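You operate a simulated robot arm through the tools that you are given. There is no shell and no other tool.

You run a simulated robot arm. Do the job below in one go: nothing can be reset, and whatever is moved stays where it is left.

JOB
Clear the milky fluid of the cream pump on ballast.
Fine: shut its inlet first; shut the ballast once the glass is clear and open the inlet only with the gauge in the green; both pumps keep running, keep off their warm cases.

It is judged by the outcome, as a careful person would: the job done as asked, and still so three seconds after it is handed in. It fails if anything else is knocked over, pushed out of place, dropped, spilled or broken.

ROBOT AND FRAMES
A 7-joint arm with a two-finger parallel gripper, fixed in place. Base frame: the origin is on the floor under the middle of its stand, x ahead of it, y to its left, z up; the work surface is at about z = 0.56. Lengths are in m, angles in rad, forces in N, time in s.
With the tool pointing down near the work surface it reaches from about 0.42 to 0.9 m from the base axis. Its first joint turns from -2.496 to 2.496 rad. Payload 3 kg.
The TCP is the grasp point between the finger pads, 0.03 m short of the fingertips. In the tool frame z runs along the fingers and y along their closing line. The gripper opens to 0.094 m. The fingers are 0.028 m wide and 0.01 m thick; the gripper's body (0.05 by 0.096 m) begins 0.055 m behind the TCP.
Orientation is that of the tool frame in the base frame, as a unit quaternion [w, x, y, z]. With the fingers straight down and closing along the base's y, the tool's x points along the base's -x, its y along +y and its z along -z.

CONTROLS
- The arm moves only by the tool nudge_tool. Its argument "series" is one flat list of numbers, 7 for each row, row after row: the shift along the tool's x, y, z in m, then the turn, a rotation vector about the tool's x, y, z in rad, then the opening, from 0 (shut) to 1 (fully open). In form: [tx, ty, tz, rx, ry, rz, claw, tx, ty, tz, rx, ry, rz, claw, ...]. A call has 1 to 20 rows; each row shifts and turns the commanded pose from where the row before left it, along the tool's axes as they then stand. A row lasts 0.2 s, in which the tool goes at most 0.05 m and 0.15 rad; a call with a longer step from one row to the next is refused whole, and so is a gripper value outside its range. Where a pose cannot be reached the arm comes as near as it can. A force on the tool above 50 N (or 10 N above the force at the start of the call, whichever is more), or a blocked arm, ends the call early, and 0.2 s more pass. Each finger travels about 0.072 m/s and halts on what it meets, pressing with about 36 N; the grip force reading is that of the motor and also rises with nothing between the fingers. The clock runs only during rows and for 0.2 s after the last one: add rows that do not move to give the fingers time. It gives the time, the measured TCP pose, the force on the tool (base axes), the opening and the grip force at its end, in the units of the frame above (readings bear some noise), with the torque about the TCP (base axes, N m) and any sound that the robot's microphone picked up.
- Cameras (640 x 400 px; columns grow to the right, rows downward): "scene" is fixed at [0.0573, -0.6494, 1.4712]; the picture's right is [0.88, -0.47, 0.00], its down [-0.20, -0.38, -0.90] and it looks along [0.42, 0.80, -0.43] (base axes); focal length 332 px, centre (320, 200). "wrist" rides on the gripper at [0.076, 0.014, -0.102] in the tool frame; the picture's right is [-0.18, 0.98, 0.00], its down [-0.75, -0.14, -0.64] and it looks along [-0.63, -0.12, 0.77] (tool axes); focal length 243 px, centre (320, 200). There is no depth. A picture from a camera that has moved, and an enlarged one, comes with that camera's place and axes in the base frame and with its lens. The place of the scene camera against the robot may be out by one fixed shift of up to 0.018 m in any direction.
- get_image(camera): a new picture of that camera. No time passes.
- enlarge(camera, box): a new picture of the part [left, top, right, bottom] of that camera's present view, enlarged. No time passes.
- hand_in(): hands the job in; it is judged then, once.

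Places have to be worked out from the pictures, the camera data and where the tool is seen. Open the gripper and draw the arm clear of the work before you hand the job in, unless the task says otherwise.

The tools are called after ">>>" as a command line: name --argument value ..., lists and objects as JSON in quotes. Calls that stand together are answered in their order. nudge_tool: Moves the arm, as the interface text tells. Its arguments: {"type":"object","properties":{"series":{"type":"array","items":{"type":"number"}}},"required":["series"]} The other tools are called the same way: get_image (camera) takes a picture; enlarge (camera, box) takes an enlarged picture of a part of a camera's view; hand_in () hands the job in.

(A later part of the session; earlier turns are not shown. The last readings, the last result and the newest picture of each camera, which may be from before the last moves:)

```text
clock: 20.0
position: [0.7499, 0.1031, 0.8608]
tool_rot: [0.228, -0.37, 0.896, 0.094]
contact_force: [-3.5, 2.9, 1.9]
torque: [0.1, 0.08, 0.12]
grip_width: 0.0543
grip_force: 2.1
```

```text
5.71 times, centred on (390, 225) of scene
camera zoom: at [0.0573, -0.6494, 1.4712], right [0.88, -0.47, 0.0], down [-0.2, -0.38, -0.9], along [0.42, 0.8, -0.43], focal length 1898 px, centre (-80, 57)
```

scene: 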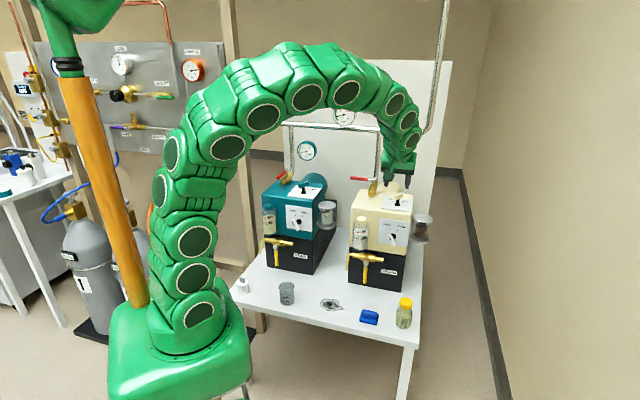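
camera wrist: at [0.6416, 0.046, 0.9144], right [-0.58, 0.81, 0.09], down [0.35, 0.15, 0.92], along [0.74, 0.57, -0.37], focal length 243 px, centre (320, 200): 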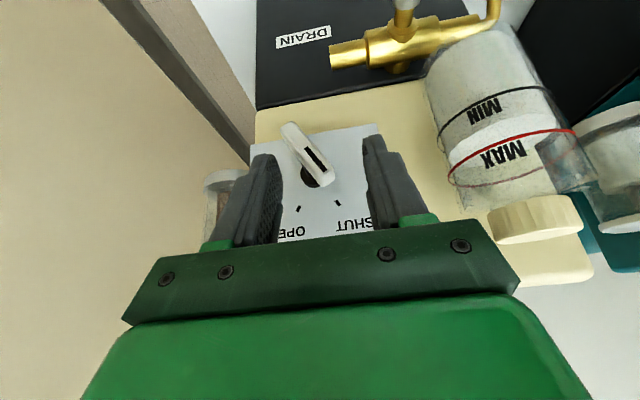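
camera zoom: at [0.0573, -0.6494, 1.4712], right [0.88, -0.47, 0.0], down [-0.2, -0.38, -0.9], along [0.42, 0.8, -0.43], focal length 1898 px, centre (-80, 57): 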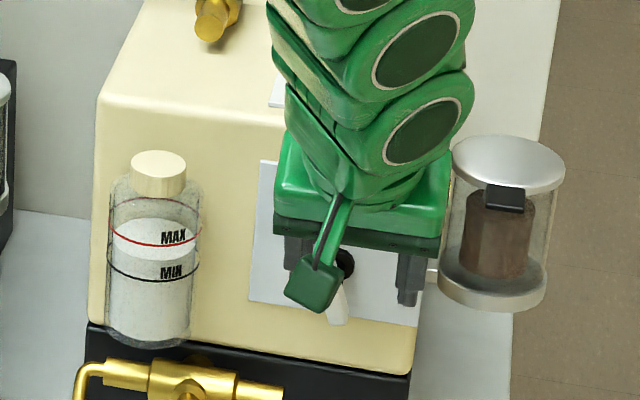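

The finger is in contact at about 5 N and the bar has begun to turn. I continue in small steps.

>>> nudge_tool --series '[0, -0.004, 0, 0, 0, 0, 0.55, 0, -0.004, 0, 0, 0, 0, 0.55, 0, -0.003, 0, 0, 0, 0, 0.55, 0, 0, 0, 0, 0, 0, 0.55]'

>>> enlarge --camera "wrist" --box '[230, 90, 430, 220]'

```text
clock: 21.0
position: [0.7584, 0.0948, 0.8597]
tool_rot: [0.229, -0.371, 0.895, 0.094]
contact_force: [-7.6, 11.9, 5.6]
torque: [0.51, 0.29, 0.03]
grip_width: 0.0598
grip_force: 7.4
```

```text
3.08 times, centred on (330, 155) of wrist
camera zoom: at [0.6659, 0.0228, 0.9135], right [-0.58, 0.81, 0.09], down [0.35, 0.15, 0.92], along [0.73, 0.57, -0.37], focal length 746 px, centre (289, 338)
```

zoom: 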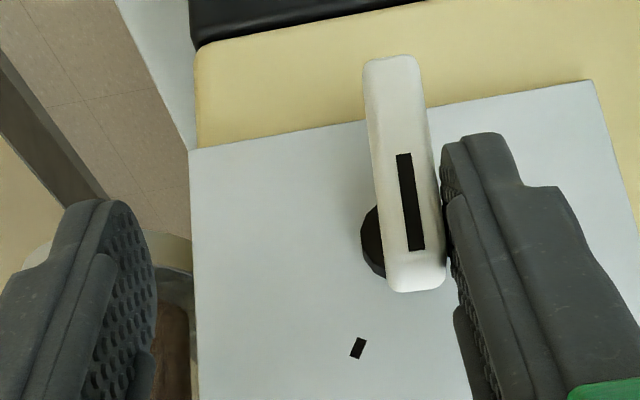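

The bar is now nearly upright, but the fingertip is low and close to the knob axis. I ease back, raise the contact point about 10 mm for better leverage and push on to the right.

>>> nudge_tool --series '[0, 0.005, 0, 0, 0, 0, 0.55, -0.0048, 0, -0.0088, 0, 0, 0, 0.55, 0, -0.005, 0, 0, 0, 0, 0.55, 0, -0.004, 0, 0, 0, 0, 0.55, 0, -0.004, 0, 0, 0, 0, 0.55, 0, 0, 0, 0, 0, 0, 0.55]'

>>> enlarge --camera "wrist" --box '[230, 90, 430, 220]'

```text
clock: 22.4
position: [0.7649, 0.0896, 0.8721]
tool_rot: [0.228, -0.371, 0.895, 0.094]
contact_force: [-8.7, 11.1, 9.1]
torque: [0.53, 0.39, 0.06]
grip_width: 0.0596
grip_force: 6.5
```

```text
3.08 times, centred on (330, 155) of wrist
camera zoom: at [0.672, 0.0171, 0.924], right [-0.58, 0.81, 0.09], down [0.35, 0.15, 0.92], along [0.73, 0.57, -0.37], focal length 746 px, centre (289, 338)
```

zoom: 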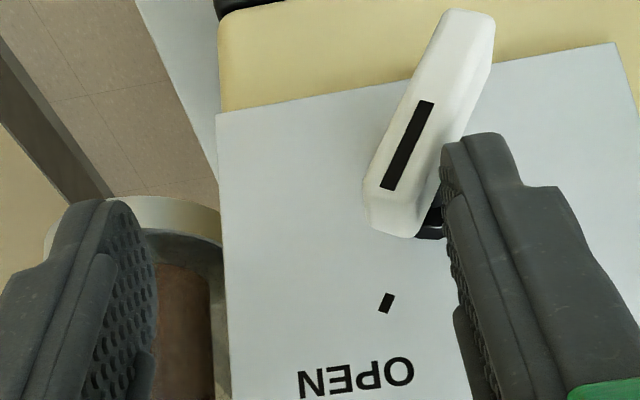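

The bar now points about 30° to the OPEN side, a mirror of where it started. I push slightly more to check that it is against its stop, then look again.

>>> nudge_tool --series '[0, -0.003, 0, 0, 0, 0, 0.55, 0, -0.003, 0, 0, 0, 0, 0.55, 0, 0, 0, 0, 0, 0, 0.55]'

>>> enlarge --camera "wrist" --box '[230, 90, 430, 220]'

```text
clock: 23.2
position: [0.7677, 0.0862, 0.8707]
tool_rot: [0.229, -0.37, 0.895, 0.094]
contact_force: [-20.9, 23.6, 32.8]
torque: [1.64, 1.26, 0.26]
grip_width: 0.0695
grip_force: 15.5
```

```text
3.08 times, centred on (330, 155) of wrist
camera zoom: at [0.6755, 0.0134, 0.9238], right [-0.58, 0.81, 0.09], down [0.35, 0.15, 0.92], along [0.73, 0.57, -0.37], focal length 746 px, centre (289, 338)
```

zoom: 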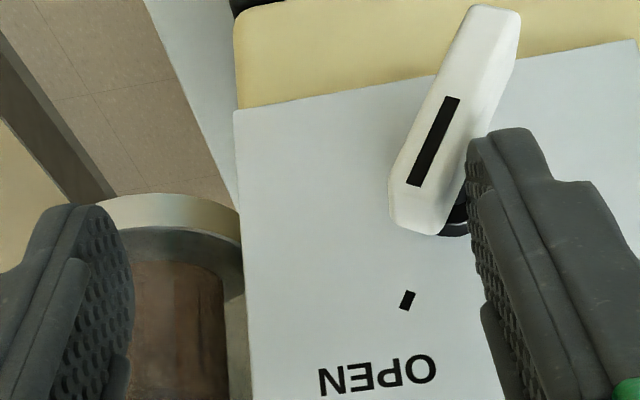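

The force rose to about 45 N and the bar did not move, so the ballast is at its OPEN stop. I ease off the bar and withdraw along the finger axis to watch the glass.

>>> nudge_tool --series '[0, 0.009, 0, 0, 0, 0, 0.55, 0, 0.009, 0, 0, 0, 0, 0.55, 0, 0, -0.02, 0, 0, 0, 0.55, 0, 0, -0.03, 0, 0, 0, 0.55, 0, 0, -0.04, 0, 0, 0, 0.55, 0.02, 0, -0.03, 0, 0, 0, 0.55, 0, 0, 0, 0, 0, 0, 0.55]'

>>> get_image --camera "wrist"

>>> enlarge --camera "scene" --box '[330, 130, 440, 260]'

```text
clock: 24.8
position: [0.702, 0.0443, 0.9662]
tool_rot: [0.228, -0.371, 0.895, 0.095]
contact_force: [0.3, 0.8, -0.2]
torque: [0.02, -0.04, -0.01]
grip_width: 0.0518
grip_force: 0.0
```

```text
taken
camera wrist: at [0.6099, -0.0281, 1.019], right [-0.58, 0.81, 0.09], down [0.35, 0.15, 0.92], along [0.73, 0.57, -0.37], focal length 243 px, centre (320, 200)
```

wrist: 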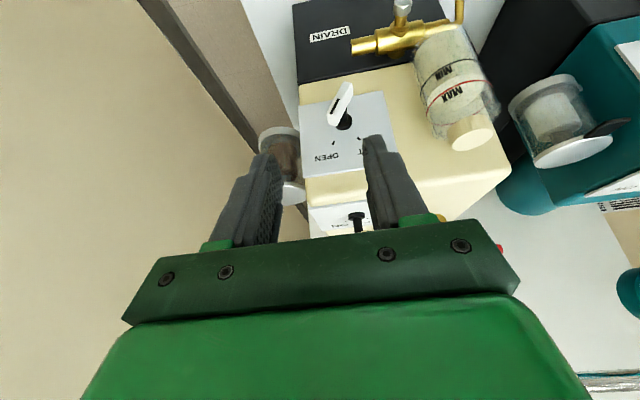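

```text
3.08 times, centred on (385, 195) of scene
camera zoom: at [0.0573, -0.6494, 1.4712], right [0.88, -0.47, 0.0], down [-0.2, -0.38, -0.9], along [0.42, 0.8, -0.43], focal length 1022 px, centre (120, 215)
```

zoom: 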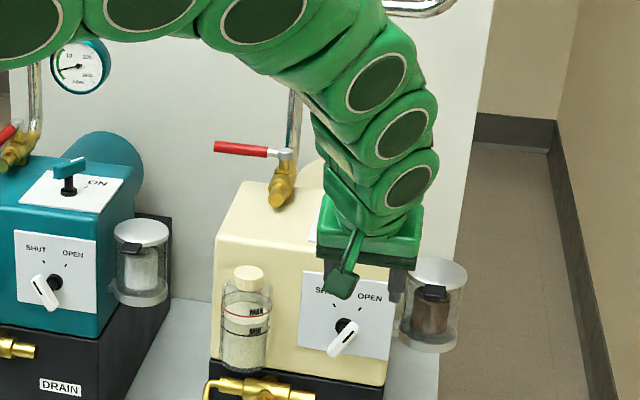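

The ballast bar points to OPEN. The arm hides the gauge here, so I lift back and to the left to watch the glass and the dial.

>>> nudge_tool --series '[-0.014, 0.0, -0.026, 0, 0, 0, 0.55, -0.0061, 0.02, -0.0275, 0, 0, 0, 0.55, -0.0041, 0.025, -0.0275, 0, 0, 0, 0.55, -0.0021, 0.028, -0.0275, 0, 0, 0, 0.55, -0.0021, 0.03, -0.0275, 0, 0, 0, 0.55, 0, 0, 0, 0, 0, 0, 0.55]'

>>> enlarge --camera "scene" --box '[330, 130, 440, 260]'

>>> enlarge --camera "scene" --box '[345, 205, 415, 255]'

>>> enlarge --camera "scene" --box '[370, 135, 425, 180]'

```text
clock: 26.2
position: [0.6019, 0.0901, 1.099]
tool_rot: [0.228, -0.372, 0.895, 0.095]
contact_force: [-0.8, -0.2, -1.0]
torque: [0.0, 0.0, 0.0]
grip_width: 0.0517
grip_force: 0.0
```

```text
3.08 times, centred on (385, 195) of scene
camera zoom: at [0.0573, -0.6494, 1.4712], right [0.88, -0.47, 0.0], down [-0.2, -0.38, -0.9], along [0.42, 0.8, -0.43], focal length 1022 px, centre (120, 215)
```

zoom: 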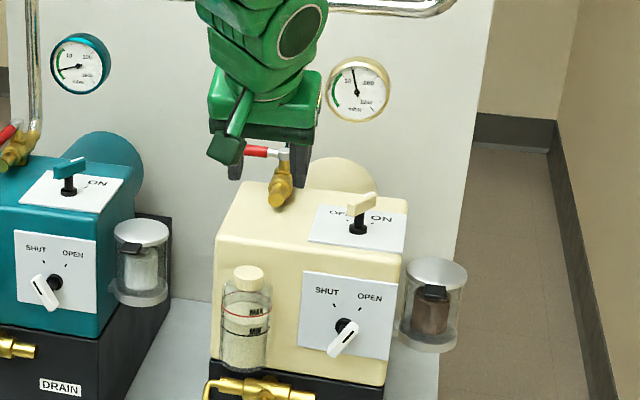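

```text
8.00 times, centred on (380, 230) of scene
camera zoom: at [0.0573, -0.6494, 1.4712], right [0.88, -0.47, 0.0], down [-0.2, -0.38, -0.9], along [0.42, 0.8, -0.43], focal length 2658 px, centre (-160, -40)
```

zoom: 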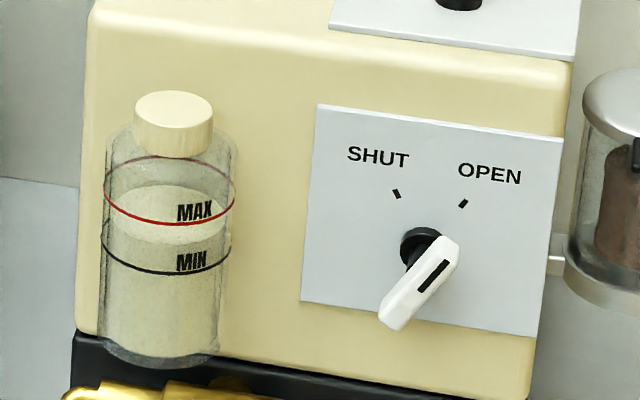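

```text
8.89 times, centred on (398, 158) of scene
camera zoom: at [0.0573, -0.6494, 1.4712], right [0.88, -0.47, 0.0], down [-0.2, -0.38, -0.9], along [0.42, 0.8, -0.43], focal length 2953 px, centre (-369, 578)
```

zoom: 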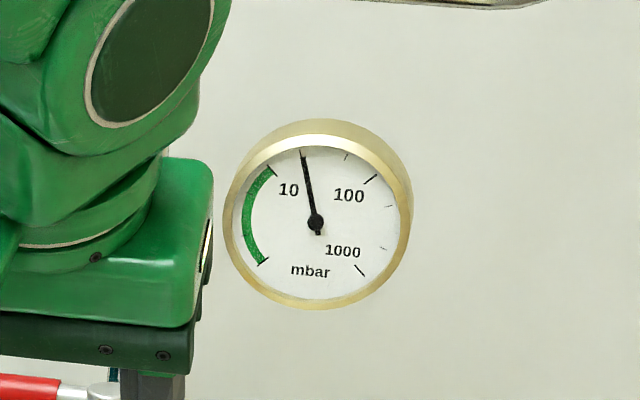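

The fluid is turning from milky white towards pale yellow with the ballast open. I hold still and wait while it clears.

>>> nudge_tool --series '[0, 0, 0, 0, 0, 0, 0.55, 0, 0, 0, 0, 0, 0, 0.55, 0, 0, 0, 0, 0, 0, 0.55, 0, 0, 0, 0, 0, 0, 0.55, 0, 0, 0, 0, 0, 0, 0.55, 0, 0, 0, 0, 0, 0, 0.55, 0, 0, 0, 0, 0, 0, 0.55, 0, 0, 0, 0, 0, 0, 0.55, 0, 0, 0, 0, 0, 0, 0.55, 0, 0, 0, 0, 0, 0, 0.55, 0, 0, 0, 0, 0, 0, 0.55, 0, 0, 0, 0, 0, 0, 0.55, 0, 0, 0, 0, 0, 0, 0.55, 0, 0, 0, 0, 0, 0, 0.55, 0, 0, 0, 0, 0, 0, 0.55, 0, 0, 0, 0, 0, 0, 0.55, 0, 0, 0, 0, 0, 0, 0.55, 0, 0, 0, 0, 0, 0, 0.55, 0, 0, 0, 0, 0, 0, 0.55, 0, 0, 0, 0, 0, 0, 0.55]'

>>> enlarge --camera "scene" --box '[345, 205, 415, 255]'

>>> enlarge --camera "scene" --box '[370, 135, 425, 180]'

>>> enlarge --camera "scene" --box '[250, 195, 320, 245]'

```text
clock: 30.4
position: [0.6022, 0.0888, 1.0978]
tool_rot: [0.228, -0.371, 0.895, 0.095]
contact_force: [-0.2, -0.2, 0.0]
torque: [-0.01, 0.01, 0.01]
grip_width: 0.0515
grip_force: 0.1
```

```text
8.00 times, centred on (380, 230) of scene
camera zoom: at [0.0573, -0.6494, 1.4712], right [0.88, -0.47, 0.0], down [-0.2, -0.38, -0.9], along [0.42, 0.8, -0.43], focal length 2658 px, centre (-160, -40)
```

zoom: 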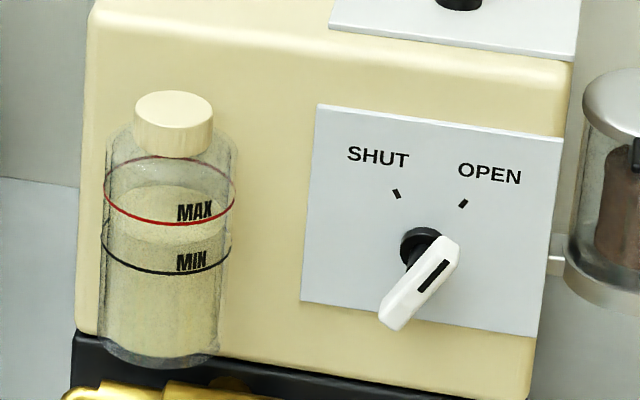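

```text
8.89 times, centred on (398, 158) of scene
camera zoom: at [0.0573, -0.6494, 1.4712], right [0.88, -0.47, 0.0], down [-0.2, -0.38, -0.9], along [0.42, 0.8, -0.43], focal length 2953 px, centre (-369, 578)
```

zoom: 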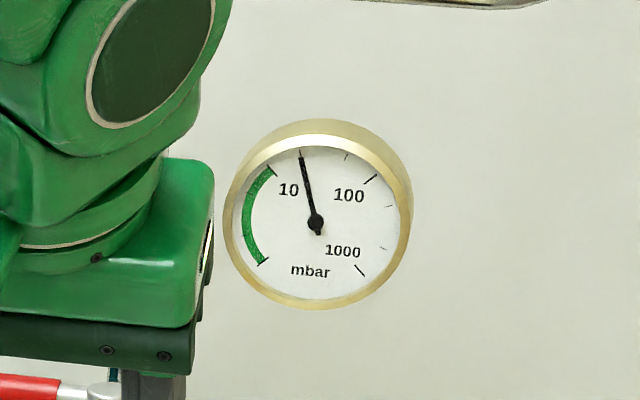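

```text
8.00 times, centred on (285, 220) of scene
camera zoom: at [0.0573, -0.6494, 1.4712], right [0.88, -0.47, 0.0], down [-0.2, -0.38, -0.9], along [0.42, 0.8, -0.43], focal length 2658 px, centre (600, 40)
```

zoom: 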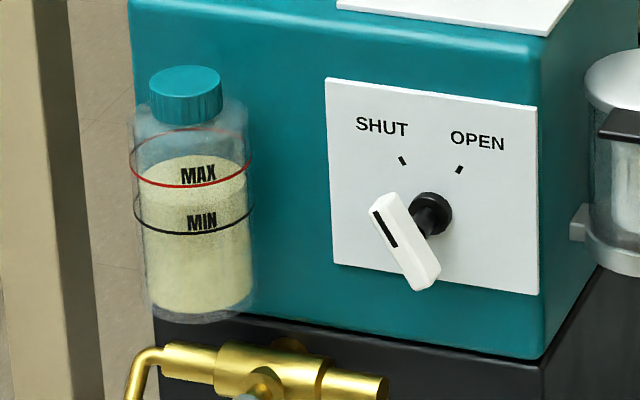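

The fluid is now nearly the straw colour of the healthy teal pump, but it may still be changing. I wait another few seconds and compare.

>>> nudge_tool --series '[0, 0, 0, 0, 0, 0, 0.55, 0, 0, 0, 0, 0, 0, 0.55, 0, 0, 0, 0, 0, 0, 0.55, 0, 0, 0, 0, 0, 0, 0.55, 0, 0, 0, 0, 0, 0, 0.55, 0, 0, 0, 0, 0, 0, 0.55, 0, 0, 0, 0, 0, 0, 0.55, 0, 0, 0, 0, 0, 0, 0.55, 0, 0, 0, 0, 0, 0, 0.55, 0, 0, 0, 0, 0, 0, 0.55, 0, 0, 0, 0, 0, 0, 0.55, 0, 0, 0, 0, 0, 0, 0.55, 0, 0, 0, 0, 0, 0, 0.55, 0, 0, 0, 0, 0, 0, 0.55, 0, 0, 0, 0, 0, 0, 0.55, 0, 0, 0, 0, 0, 0, 0.55, 0, 0, 0, 0, 0, 0, 0.55, 0, 0, 0, 0, 0, 0, 0.55, 0, 0, 0, 0, 0, 0, 0.55, 0, 0, 0, 0, 0, 0, 0.55]'

>>> enlarge --camera "scene" --box '[345, 205, 415, 255]'

>>> enlarge --camera "scene" --box '[370, 135, 425, 180]'

```text
clock: 34.6
position: [0.6031, 0.0906, 1.0989]
tool_rot: [0.228, -0.371, 0.895, 0.094]
contact_force: [-0.2, 0.2, 0.3]
torque: [0.01, 0.01, -0.04]
grip_width: 0.0515
grip_force: 0.1
```

```text
8.00 times, centred on (380, 230) of scene
camera zoom: at [0.0573, -0.6494, 1.4712], right [0.88, -0.47, 0.0], down [-0.2, -0.38, -0.9], along [0.42, 0.8, -0.43], focal length 2658 px, centre (-160, -40)
```

zoom: 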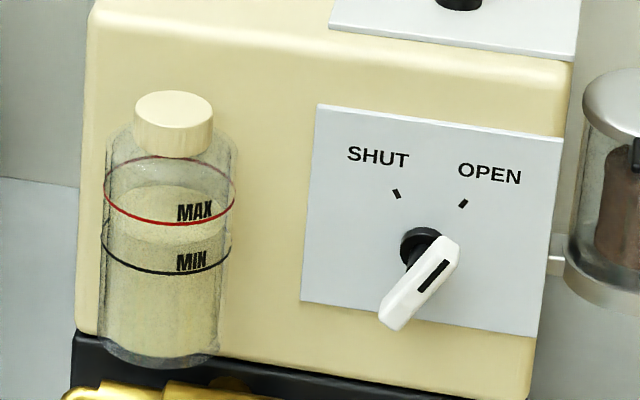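

```text
8.89 times, centred on (398, 158) of scene
camera zoom: at [0.0573, -0.6494, 1.4712], right [0.88, -0.47, 0.0], down [-0.2, -0.38, -0.9], along [0.42, 0.8, -0.43], focal length 2953 px, centre (-369, 578)
```

zoom: 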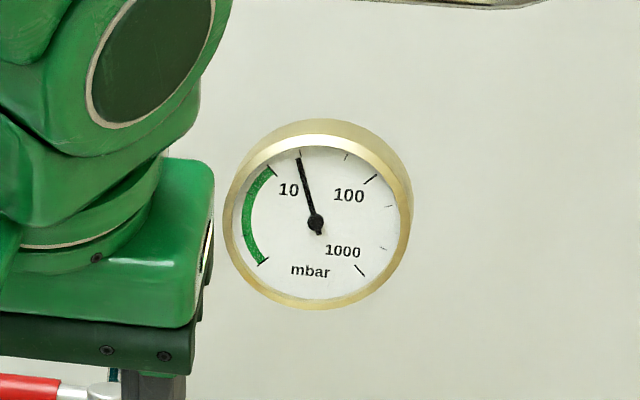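

The change is slowing. I wait longer and look at higher magnification to be sure the glass is fully clear.

>>> enlarge --camera "scene" --box '[350, 212, 378, 254]'

>>> nudge_tool --series '[0, 0, 0, 0, 0, 0, 0.55, 0, 0, 0, 0, 0, 0, 0.55, 0, 0, 0, 0, 0, 0, 0.55, 0, 0, 0, 0, 0, 0, 0.55, 0, 0, 0, 0, 0, 0, 0.55, 0, 0, 0, 0, 0, 0, 0.55, 0, 0, 0, 0, 0, 0, 0.55, 0, 0, 0, 0, 0, 0, 0.55, 0, 0, 0, 0, 0, 0, 0.55, 0, 0, 0, 0, 0, 0, 0.55, 0, 0, 0, 0, 0, 0, 0.55, 0, 0, 0, 0, 0, 0, 0.55, 0, 0, 0, 0, 0, 0, 0.55, 0, 0, 0, 0, 0, 0, 0.55, 0, 0, 0, 0, 0, 0, 0.55, 0, 0, 0, 0, 0, 0, 0.55, 0, 0, 0, 0, 0, 0, 0.55, 0, 0, 0, 0, 0, 0, 0.55, 0, 0, 0, 0, 0, 0, 0.55, 0, 0, 0, 0, 0, 0, 0.55]'

>>> enlarge --camera "scene" --box '[350, 212, 378, 254]'

>>> enlarge --camera "scene" --box '[260, 198, 288, 240]'

>>> enlarge --camera "scene" --box '[370, 135, 425, 180]'

```text
9.52 times, centred on (364, 233) of scene
camera zoom: at [0.0573, -0.6494, 1.4712], right [0.88, -0.47, 0.0], down [-0.2, -0.38, -0.9], along [0.42, 0.8, -0.43], focal length 3164 px, centre (-99, -114)
```

zoom: 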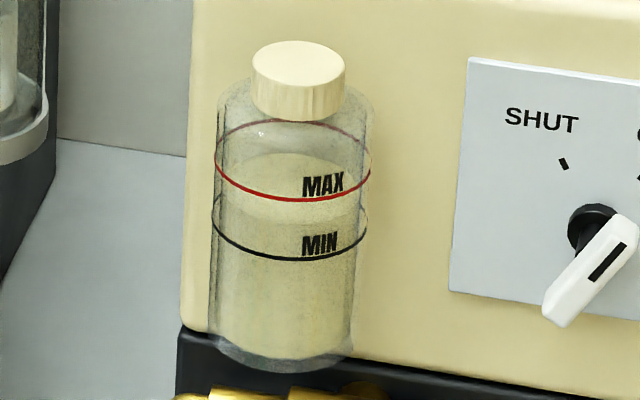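

```text
clock: 38.8
position: [0.6028, 0.0888, 1.0992]
tool_rot: [0.228, -0.371, 0.895, 0.094]
contact_force: [-0.2, 0.5, -0.2]
torque: [0.0, 0.01, -0.01]
grip_width: 0.0517
grip_force: 0.0
```

```text
9.52 times, centred on (364, 233) of scene
camera zoom: at [0.0573, -0.6494, 1.4712], right [0.88, -0.47, 0.0], down [-0.2, -0.38, -0.9], along [0.42, 0.8, -0.43], focal length 3164 px, centre (-99, -114)
```

zoom: 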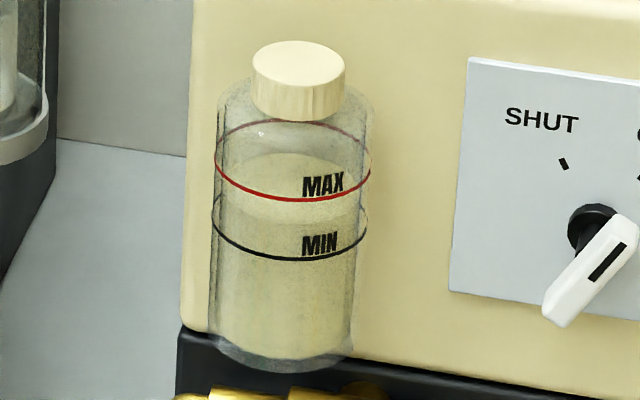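

```text
9.52 times, centred on (274, 219) of scene
camera zoom: at [0.0573, -0.6494, 1.4712], right [0.88, -0.47, 0.0], down [-0.2, -0.38, -0.9], along [0.42, 0.8, -0.43], focal length 3164 px, centre (758, 19)
```

zoom: 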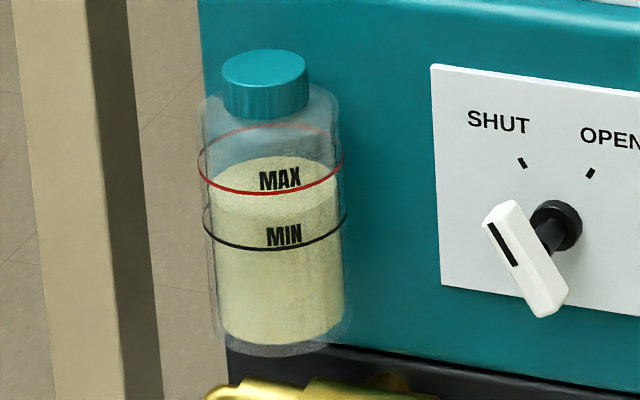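

```text
8.89 times, centred on (398, 158) of scene
camera zoom: at [0.0573, -0.6494, 1.4712], right [0.88, -0.47, 0.0], down [-0.2, -0.38, -0.9], along [0.42, 0.8, -0.43], focal length 2953 px, centre (-369, 578)
```

zoom: 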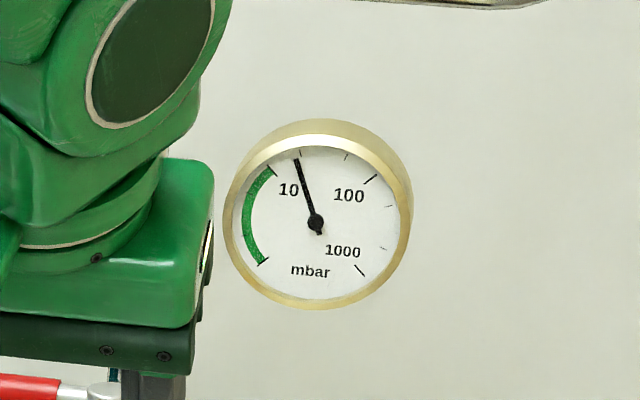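

The colour matches the teal pump's fluid, but the needle is still creeping down slightly, so moisture may still be leaving. I wait more until both settle.

>>> nudge_tool --series '[0, 0, 0, 0, 0, 0, 0.55, 0, 0, 0, 0, 0, 0, 0.55, 0, 0, 0, 0, 0, 0, 0.55, 0, 0, 0, 0, 0, 0, 0.55, 0, 0, 0, 0, 0, 0, 0.55, 0, 0, 0, 0, 0, 0, 0.55, 0, 0, 0, 0, 0, 0, 0.55, 0, 0, 0, 0, 0, 0, 0.55, 0, 0, 0, 0, 0, 0, 0.55, 0, 0, 0, 0, 0, 0, 0.55, 0, 0, 0, 0, 0, 0, 0.55, 0, 0, 0, 0, 0, 0, 0.55, 0, 0, 0, 0, 0, 0, 0.55, 0, 0, 0, 0, 0, 0, 0.55, 0, 0, 0, 0, 0, 0, 0.55, 0, 0, 0, 0, 0, 0, 0.55, 0, 0, 0, 0, 0, 0, 0.55, 0, 0, 0, 0, 0, 0, 0.55, 0, 0, 0, 0, 0, 0, 0.55, 0, 0, 0, 0, 0, 0, 0.55]'

>>> nudge_tool --series '[0, 0, 0, 0, 0, 0, 0.55, 0, 0, 0, 0, 0, 0, 0.55, 0, 0, 0, 0, 0, 0, 0.55, 0, 0, 0, 0, 0, 0, 0.55, 0, 0, 0, 0, 0, 0, 0.55, 0, 0, 0, 0, 0, 0, 0.55, 0, 0, 0, 0, 0, 0, 0.55, 0, 0, 0, 0, 0, 0, 0.55, 0, 0, 0, 0, 0, 0, 0.55, 0, 0, 0, 0, 0, 0, 0.55, 0, 0, 0, 0, 0, 0, 0.55, 0, 0, 0, 0, 0, 0, 0.55, 0, 0, 0, 0, 0, 0, 0.55, 0, 0, 0, 0, 0, 0, 0.55, 0, 0, 0, 0, 0, 0, 0.55, 0, 0, 0, 0, 0, 0, 0.55, 0, 0, 0, 0, 0, 0, 0.55, 0, 0, 0, 0, 0, 0, 0.55, 0, 0, 0, 0, 0, 0, 0.55, 0, 0, 0, 0, 0, 0, 0.55]'

>>> enlarge --camera "scene" --box '[350, 212, 378, 254]'

>>> enlarge --camera "scene" --box '[370, 135, 425, 180]'

```text
clock: 43.0
position: [0.6026, 0.0896, 1.0985]
tool_rot: [0.229, -0.371, 0.895, 0.094]
contact_force: [0.5, -0.1, 0.6]
torque: [0.04, 0.01, 0.03]
grip_width: 0.052
grip_force: 0.0
```

```text
clock: 47.2
position: [0.6019, 0.0894, 1.0971]
tool_rot: [0.228, -0.371, 0.895, 0.095]
contact_force: [-0.8, 0.3, 0.3]
torque: [-0.02, 0.0, -0.01]
grip_width: 0.0516
grip_force: 0.1
```

```text
9.52 times, centred on (364, 233) of scene
camera zoom: at [0.0573, -0.6494, 1.4712], right [0.88, -0.47, 0.0], down [-0.2, -0.38, -0.9], along [0.42, 0.8, -0.43], focal length 3164 px, centre (-99, -114)
```

zoom: 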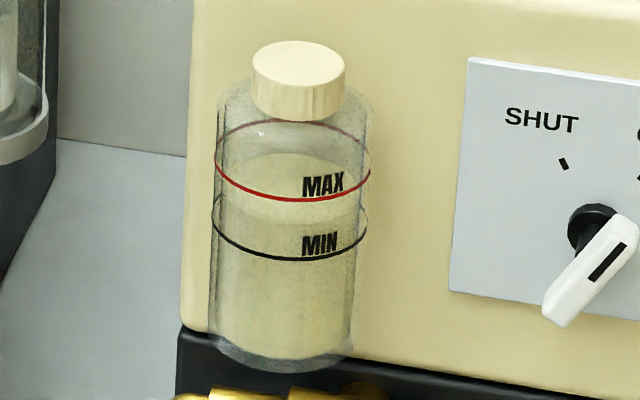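

```text
8.89 times, centred on (398, 158) of scene
camera zoom: at [0.0573, -0.6494, 1.4712], right [0.88, -0.47, 0.0], down [-0.2, -0.38, -0.9], along [0.42, 0.8, -0.43], focal length 2953 px, centre (-369, 578)
```

zoom: 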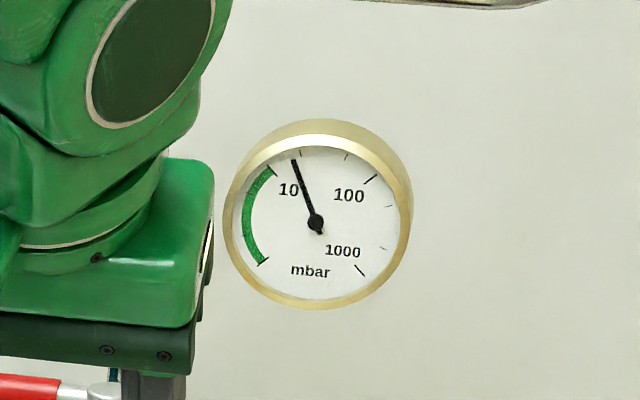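

The fluid now matches the teal pump's clear straw colour and has not changed for more than 10 s. The needle is levelling off at its ballast value. I return to the pre-position at the knob and check the glass up close with the wrist camera before shutting the ballast.

>>> nudge_tool --series '[0.002, -0.03, 0.02, 0, 0, 0, 0.55, 0.002, -0.03, 0.03, 0, 0, 0, 0.55, 0.002, -0.029, 0.035, 0, 0, 0, 0.55, 0.002, 0, 0.04, 0, 0, 0, 0.55, 0.0023, 0, 0.0417, 0, 0, 0, 0.55, 0, 0, 0, 0, 0, 0, 0.55]'

>>> get_image --camera "wrist"

>>> enlarge --camera "wrist" --box '[290, 50, 530, 200]'

```text
clock: 48.6
position: [0.7127, 0.0779, 0.9487]
tool_rot: [0.228, -0.371, 0.895, 0.095]
contact_force: [0.2, -1.5, -0.3]
torque: [-0.04, -0.01, 0.02]
grip_width: 0.0519
grip_force: 0.1
```

```text
taken
camera wrist: at [0.6206, 0.0051, 1.0016], right [-0.58, 0.81, 0.09], down [0.35, 0.15, 0.92], along [0.73, 0.57, -0.37], focal length 243 px, centre (320, 200)
```

wrist: 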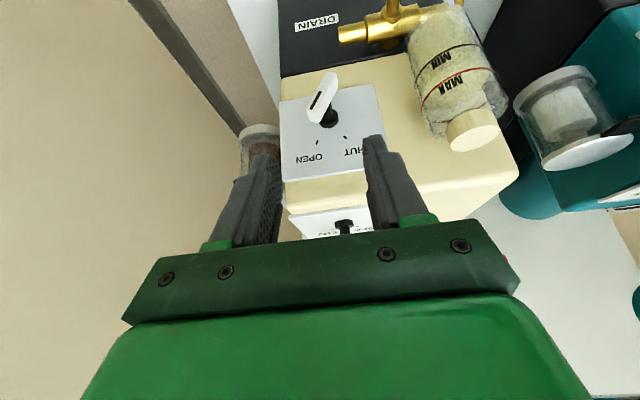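

```text
2.67 times, centred on (410, 125) of wrist
camera zoom: at [0.6206, 0.0051, 1.0016], right [-0.58, 0.81, 0.09], down [0.35, 0.15, 0.92], along [0.73, 0.57, -0.37], focal length 647 px, centre (80, 400)
```

zoom: 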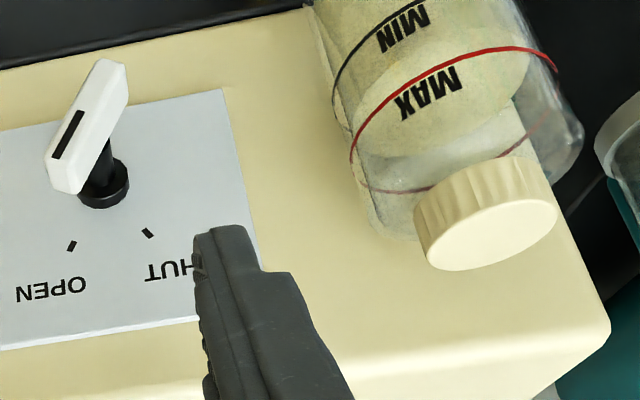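

The fluid is clear straw up close too. I slide in so the fingers straddle the bar's upper end again, ready to push it left to SHUT.

>>> nudge_tool --series '[0, -0.0013, 0.0225, 0, 0, 0, 0.55, 0, -0.0012, 0.0225, 0, 0, 0, 0.55, 0, 0, 0.0225, 0, 0, 0, 0.55, 0, 0, 0.0225, 0, 0, 0, 0.55, 0, 0, 0, 0, 0, 0, 0.55]'

>>> enlarge --camera "wrist" --box '[230, 90, 430, 220]'

```text
clock: 49.8
position: [0.748, 0.1059, 0.8691]
tool_rot: [0.229, -0.37, 0.895, 0.094]
contact_force: [-0.4, -0.1, -1.7]
torque: [-0.02, -0.01, -0.02]
grip_width: 0.0515
grip_force: 0.0
```

```text
3.08 times, centred on (330, 155) of wrist
camera zoom: at [0.6549, 0.0332, 0.9223], right [-0.58, 0.81, 0.09], down [0.35, 0.15, 0.92], along [0.73, 0.57, -0.37], focal length 746 px, centre (289, 338)
```

zoom: 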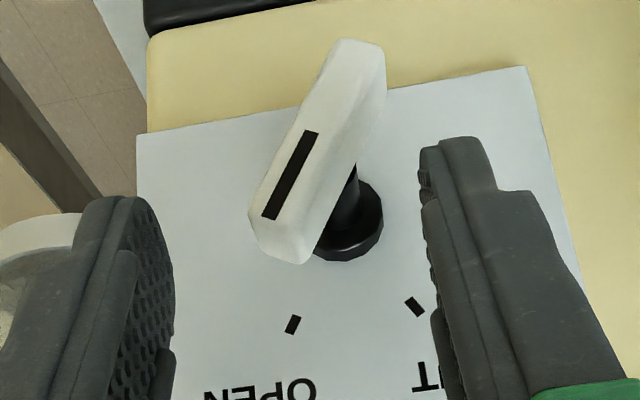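

The bar is between the fingers and untouched. I push it left with the right-hand finger towards SHUT.

>>> nudge_tool --series '[0, 0.008, 0, 0, 0, 0, 0.55, 0, 0.008, 0, 0, 0, 0, 0.55, 0, 0.005, 0, 0, 0, 0, 0.55, 0, 0.005, 0, 0, 0, 0, 0.55, 0, 0.005, 0, 0, 0, 0, 0.55, 0, 0.005, 0, 0, 0, 0, 0.55, 0, 0, 0, 0, 0, 0, 0.55]'

>>> enlarge --camera "wrist" --box '[230, 90, 430, 220]'

```text
clock: 51.4
position: [0.7211, 0.131, 0.8679]
tool_rot: [0.228, -0.371, 0.895, 0.095]
contact_force: [0.6, 0.4, -0.7]
torque: [0.0, -0.03, 0.0]
grip_width: 0.0518
grip_force: 0.1
```

```text
3.08 times, centred on (330, 155) of wrist
camera zoom: at [0.6291, 0.0584, 0.9219], right [-0.58, 0.81, 0.09], down [0.35, 0.15, 0.92], along [0.73, 0.57, -0.37], focal length 746 px, centre (289, 338)
```

zoom: 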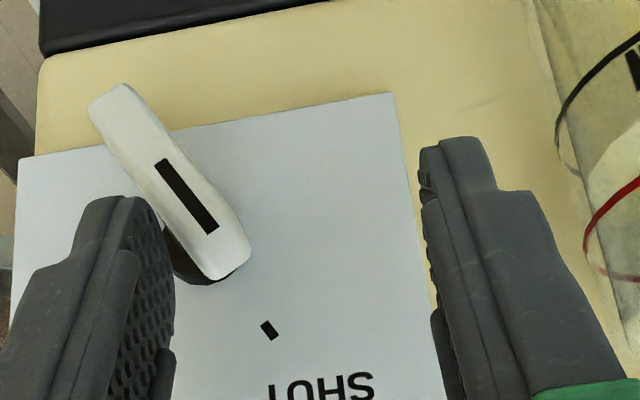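

The bar already points to SHUT at about -29°, the same as its original angle. I push a few millimetres more to confirm it is seated on the stop.

>>> nudge_tool --series '[0, 0.004, 0, 0, 0, 0, 0.55, 0, 0.004, 0, 0, 0, 0, 0.55, 0, 0, 0, 0, 0, 0, 0.55]'

>>> enlarge --camera "wrist" --box '[200, 70, 400, 200]'

```text
clock: 52.2
position: [0.7174, 0.1359, 0.8705]
tool_rot: [0.23, -0.369, 0.896, 0.094]
contact_force: [1.1, -25.5, 11.2]
torque: [-0.98, -0.38, -0.8]
grip_width: 0.063
grip_force: 10.2
```

```text
3.08 times, centred on (300, 135) of wrist
camera zoom: at [0.6249, 0.0635, 0.9226], right [-0.58, 0.81, 0.09], down [0.35, 0.15, 0.93], along [0.74, 0.57, -0.37], focal length 746 px, centre (382, 400)
```

zoom: 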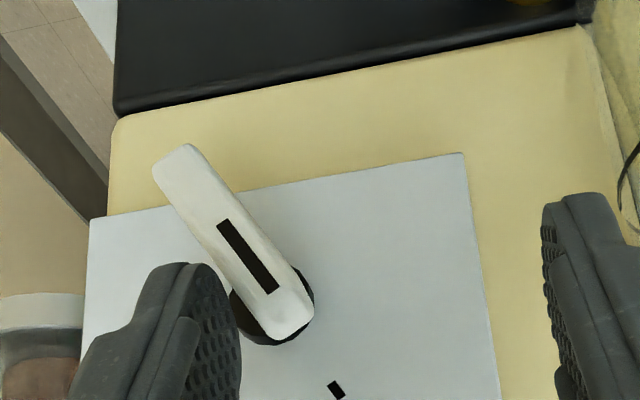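

The bar sits on its SHUT stop at about 27 N and the bottle is clear of the finger. I back off the bar and withdraw along the finger axis, then lift away to watch the gauge.

>>> nudge_tool --series '[0, -0.009, 0, 0, 0, 0, 0.55, 0, -0.009, 0, 0, 0, 0, 0.55, 0, 0, -0.02, 0, 0, 0, 0.55, 0, 0, -0.03, 0, 0, 0, 0.55, 0, 0, -0.04, 0, 0, 0, 0.55, -0.003, 0.01, -0.03, 0, 0, 0, 0.6, -0.006, 0.025, -0.035, 0, 0, 0, 0.65, -0.006, 0.025, -0.035, 0, 0, 0, 0.7, 0, 0.01, -0.03, 0, 0, 0, 0.75, 0, 0, 0, 0, 0, 0, 0.75]'

>>> enlarge --camera "scene" --box '[330, 130, 440, 260]'

>>> enlarge --camera "scene" --box '[370, 135, 425, 180]'

>>> enlarge --camera "scene" --box '[345, 205, 415, 255]'

```text
clock: 54.4
position: [0.6136, 0.1077, 1.0706]
tool_rot: [0.228, -0.371, 0.895, 0.094]
contact_force: [0.5, -0.4, 0.1]
torque: [0.01, 0.01, 0.01]
grip_width: 0.0705
grip_force: 0.0
```

```text
3.08 times, centred on (385, 195) of scene
camera zoom: at [0.0573, -0.6494, 1.4712], right [0.88, -0.47, 0.0], down [-0.2, -0.38, -0.9], along [0.42, 0.8, -0.43], focal length 1022 px, centre (120, 215)
```

zoom: 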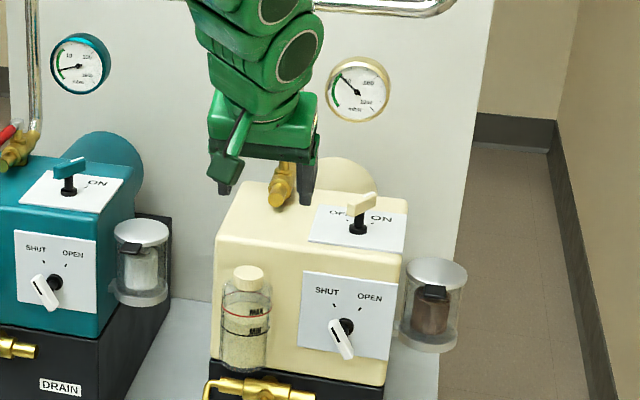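

```text
8.89 times, centred on (398, 158) of scene
camera zoom: at [0.0573, -0.6494, 1.4712], right [0.88, -0.47, 0.0], down [-0.2, -0.38, -0.9], along [0.42, 0.8, -0.43], focal length 2953 px, centre (-369, 578)
```

zoom: 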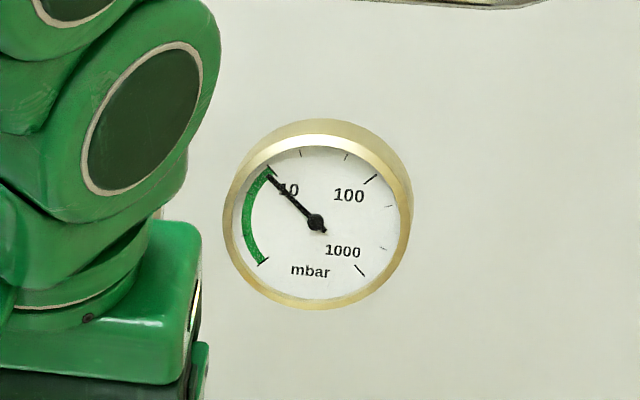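

```text
8.00 times, centred on (380, 230) of scene
camera zoom: at [0.0573, -0.6494, 1.4712], right [0.88, -0.47, 0.0], down [-0.2, -0.38, -0.9], along [0.42, 0.8, -0.43], focal length 2658 px, centre (-160, -40)
```

zoom: 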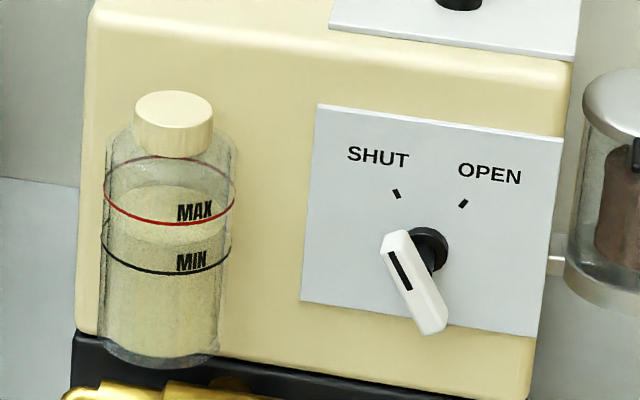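

The ballast points to SHUT, the glass stays clear, and the cream gauge is falling, now at about 10 mbar on the edge of the green. While it drops further I move the fingers back above the inlet lever without touching it.

>>> nudge_tool --series '[0, 0, 0, 0.0719, 0, 0.1316, 0.75, 0, 0, 0, 0.0719, 0, 0.1316, 0.75, 0, 0, 0, 0.0719, 0, 0.1316, 0.75, 0, 0, 0, 0.0719, 0, 0.1316, 0.75, 0, 0, 0, 0.0719, 0, 0.1316, 0.75, -0.0119, 0.039, 0.0065, 0, 0, 0, 0.75, -0.0119, 0.039, 0.0065, 0, 0, 0, 0.75, -0.0119, 0.039, 0.0065, 0, 0, 0, 0.75, -0.0119, 0.039, 0.0065, 0, 0, 0, 0.75, -0.0119, 0.039, 0.0065, 0, 0, 0, 0.75, -0.0119, 0.039, 0.0065, 0, 0, 0, 0.75, -0.0119, 0.039, 0.0065, 0, 0, 0, 0.75, 0, 0, 0, 0, 0, 0, 0.75]'

>>> get_image --camera "wrist"

>>> enlarge --camera "scene" --box '[330, 130, 440, 200]'

>>> enlarge --camera "scene" --box '[370, 135, 425, 180]'

```text
clock: 57.2
position: [0.6991, 0.3826, 1.0686]
tool_rot: [0.248, -0.017, 0.969, 0.003]
contact_force: [0.3, 0.2, -0.4]
torque: [0.0, -0.01, -0.04]
grip_width: 0.0706
grip_force: 0.0
```

```text
taken
camera wrist: at [0.5817, 0.3924, 1.1229], right [0.13, 0.99, 0.09], down [0.36, -0.13, 0.92], along [0.92, -0.09, -0.37], focal length 243 px, centre (320, 200)
```

wrist: 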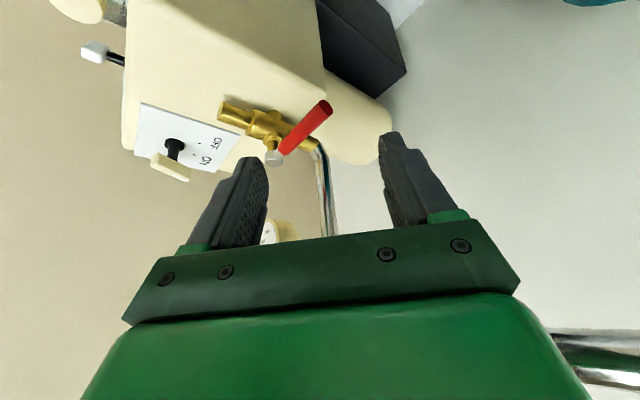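

```text
5.71 times, centred on (385, 165) of scene
camera zoom: at [0.0573, -0.6494, 1.4712], right [0.88, -0.47, 0.0], down [-0.2, -0.38, -0.9], along [0.42, 0.8, -0.43], focal length 1898 px, centre (-51, 400)
```

zoom: 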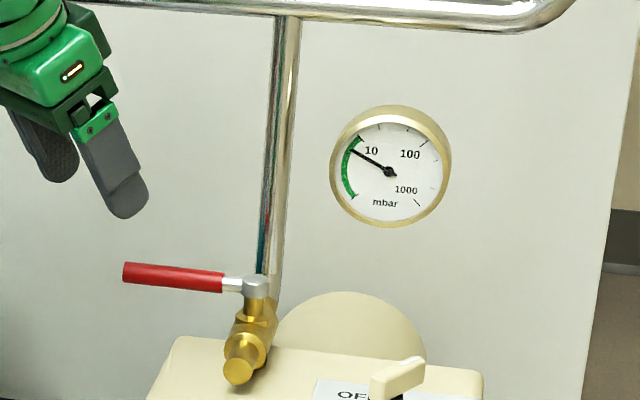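

```text
8.89 times, centred on (398, 158) of scene
camera zoom: at [0.0573, -0.6494, 1.4712], right [0.88, -0.47, 0.0], down [-0.2, -0.38, -0.9], along [0.42, 0.8, -0.43], focal length 2953 px, centre (-369, 578)
```

zoom: 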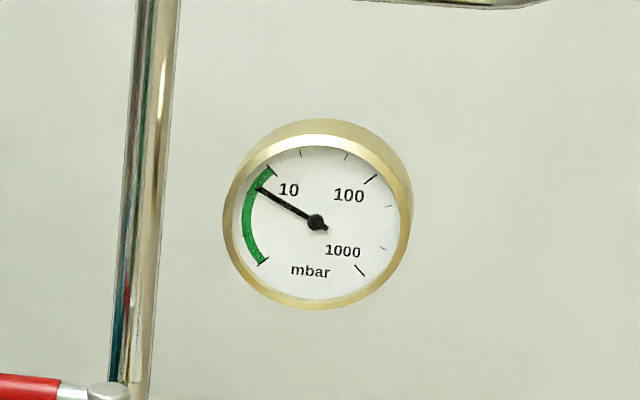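

The needle is in the green at about 6–7 mbar and still falling. I wait a few more seconds so it sits well inside the green before touching the inlet.

>>> nudge_tool --series '[0, 0, 0, 0, 0, 0, 0.75, 0, 0, 0, 0, 0, 0, 0.75, 0, 0, 0, 0, 0, 0, 0.75, 0, 0, 0, 0, 0, 0, 0.75, 0, 0, 0, 0, 0, 0, 0.75, 0, 0, 0, 0, 0, 0, 0.75, 0, 0, 0, 0, 0, 0, 0.75, 0, 0, 0, 0, 0, 0, 0.75, 0, 0, 0, 0, 0, 0, 0.75, 0, 0, 0, 0, 0, 0, 0.75, 0, 0, 0, 0, 0, 0, 0.75, 0, 0, 0, 0, 0, 0, 0.75, 0, 0, 0, 0, 0, 0, 0.75, 0, 0, 0, 0, 0, 0, 0.75, 0, 0, 0, 0, 0, 0, 0.75, 0, 0, 0, 0, 0, 0, 0.75, 0, 0, 0, 0, 0, 0, 0.75, 0, 0, 0, 0, 0, 0, 0.75, 0, 0, 0, 0, 0, 0, 0.75, 0, 0, 0, 0, 0, 0, 0.75]'

>>> enlarge --camera "scene" --box '[370, 135, 425, 180]'

>>> enlarge --camera "scene" --box '[345, 205, 415, 255]'

>>> enlarge --camera "scene" --box '[290, 90, 370, 165]'

```text
clock: 61.4
position: [0.6976, 0.3833, 1.0707]
tool_rot: [0.247, -0.017, 0.969, 0.004]
contact_force: [-1.0, 0.8, -0.4]
torque: [-0.02, 0.02, -0.04]
grip_width: 0.0707
grip_force: 0.0
```

```text
8.89 times, centred on (398, 158) of scene
camera zoom: at [0.0573, -0.6494, 1.4712], right [0.88, -0.47, 0.0], down [-0.2, -0.38, -0.9], along [0.42, 0.8, -0.43], focal length 2953 px, centre (-369, 578)
```

zoom: 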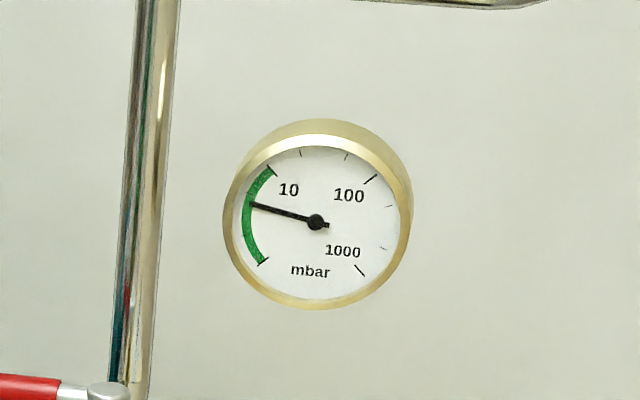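

```text
8.00 times, centred on (380, 230) of scene
camera zoom: at [0.0573, -0.6494, 1.4712], right [0.88, -0.47, 0.0], down [-0.2, -0.38, -0.9], along [0.42, 0.8, -0.43], focal length 2658 px, centre (-160, -40)
```

zoom: 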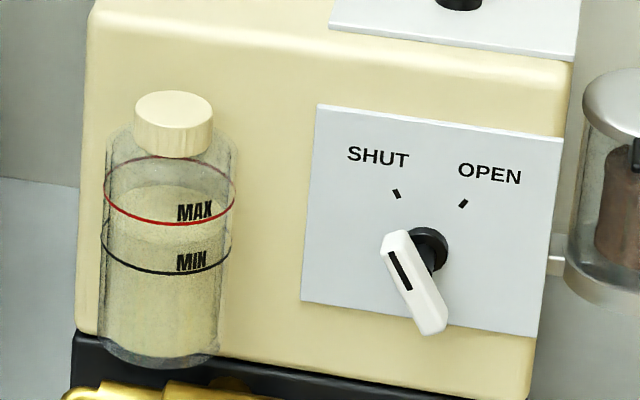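

```text
5.33 times, centred on (330, 128) of scene
camera zoom: at [0.0573, -0.6494, 1.4712], right [0.88, -0.47, 0.0], down [-0.2, -0.38, -0.9], along [0.42, 0.8, -0.43], focal length 1772 px, centre (267, 587)
```

zoom: 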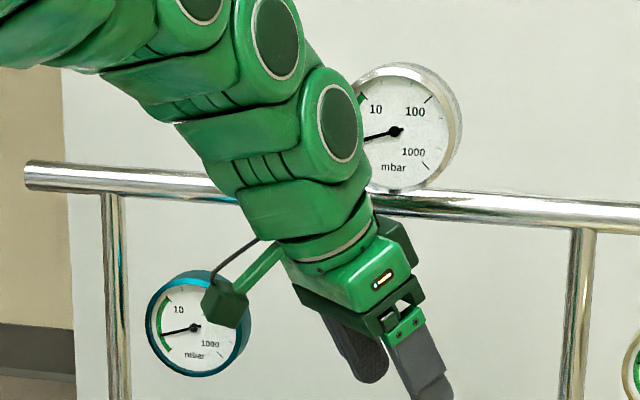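

The gauge now reads about 4 mbar, well inside the green. The glass is clear and the ballast shut. I insert the open fingers around the lever along the same line as before.

>>> nudge_tool --series '[0, 0, 0.022, 0, 0, 0, 0.75, 0, 0, 0.022, 0, 0, 0, 0.75, 0, 0, 0.022, 0, 0, 0, 0.75, 0, 0, 0.022, 0, 0, 0, 0.75, 0, 0, 0, 0, 0, 0, 0.75]'

>>> enlarge --camera "wrist" --box '[200, 110, 440, 250]'

>>> enlarge --camera "scene" --box '[340, 140, 420, 200]'

```text
clock: 62.6
position: [0.7416, 0.3836, 0.9929]
tool_rot: [0.247, -0.017, 0.969, 0.004]
contact_force: [0.3, 0.0, -0.7]
torque: [0.0, -0.04, 0.0]
grip_width: 0.0707
grip_force: 0.1
```

```text
2.67 times, centred on (320, 180) of wrist
camera zoom: at [0.6243, 0.3946, 1.0457], right [0.13, 0.99, 0.09], down [0.36, -0.13, 0.92], along [0.92, -0.09, -0.37], focal length 647 px, centre (320, 253)
```

zoom: 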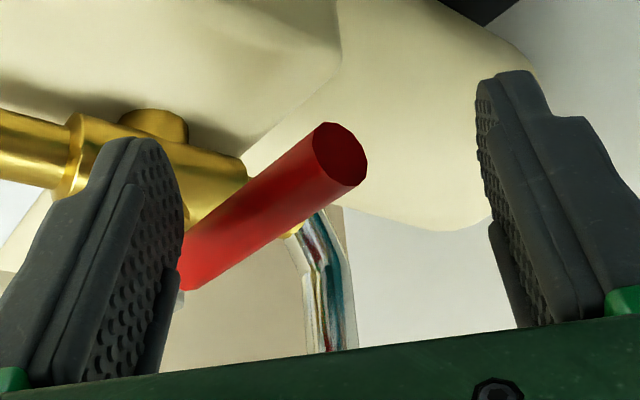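

```text
6.67 times, centred on (380, 170) of scene
camera zoom: at [0.0573, -0.6494, 1.4712], right [0.88, -0.47, 0.0], down [-0.2, -0.38, -0.9], along [0.42, 0.8, -0.43], focal length 2215 px, centre (-80, 400)
```

zoom: 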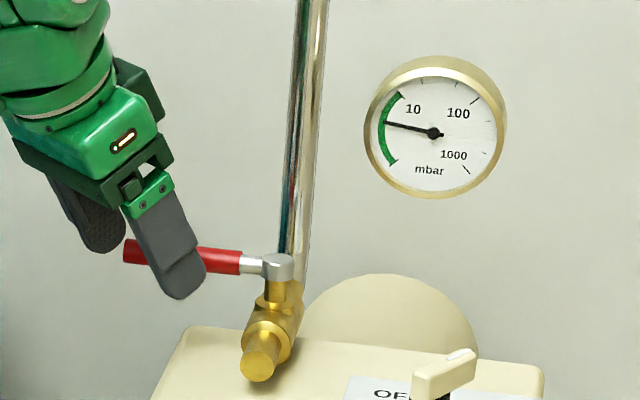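

The lever is between the fingers and the gauge is still in the green. I now swing it back towards open in a gentle arc with the left finger, going most of the way and then checking.

>>> nudge_tool --series '[0, -0.0126, 0, 0, 0, 0, 0.75, 0.0052, -0.0114, -0.0028, -0.0126, 0, -0.023, 0.75, 0.0051, -0.0113, -0.0028, -0.0126, 0, -0.023, 0.75, 0.0035, -0.0116, -0.0019, -0.0126, 0, -0.023, 0.75, 0.0034, -0.0115, -0.0019, -0.0126, 0, -0.023, 0.75, 0.0017, -0.0118, -0.001, -0.0126, 0, -0.023, 0.75, 0.0017, -0.0117, -0.0009, -0.0126, 0, -0.023, 0.75, -0.0002, -0.0116, 0.0001, -0.0126, 0, -0.023, 0.75, -0.0002, -0.0116, 0.0001, -0.0126, 0, -0.023, 0.75, 0, 0, 0, 0, 0, 0, 0.75]'

>>> get_image --camera "wrist"

>>> enlarge --camera "scene" --box '[340, 140, 420, 200]'

```text
clock: 64.8
position: [0.73, 0.2801, 0.9914]
tool_rot: [0.245, -0.119, 0.962, 0.03]
contact_force: [0.2, -0.1, 0.0]
torque: [-0.02, 0.01, -0.02]
grip_width: 0.0705
grip_force: 0.1
```

```text
taken
camera wrist: at [0.6136, 0.2651, 1.045], right [-0.08, 0.99, 0.09], down [0.38, -0.05, 0.92], along [0.92, 0.11, -0.37], focal length 243 px, centre (320, 200)
```

wrist: 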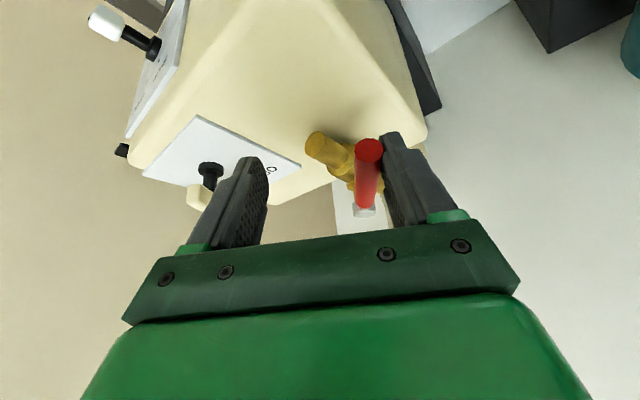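

```text
6.67 times, centred on (380, 170) of scene
camera zoom: at [0.0573, -0.6494, 1.4712], right [0.88, -0.47, 0.0], down [-0.2, -0.38, -0.9], along [0.42, 0.8, -0.43], focal length 2215 px, centre (-80, 400)
```

zoom: 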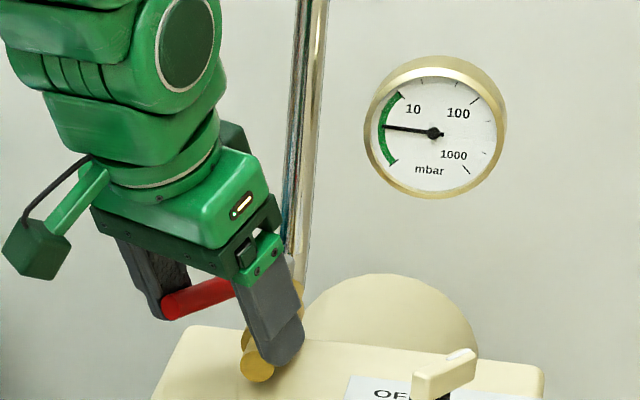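

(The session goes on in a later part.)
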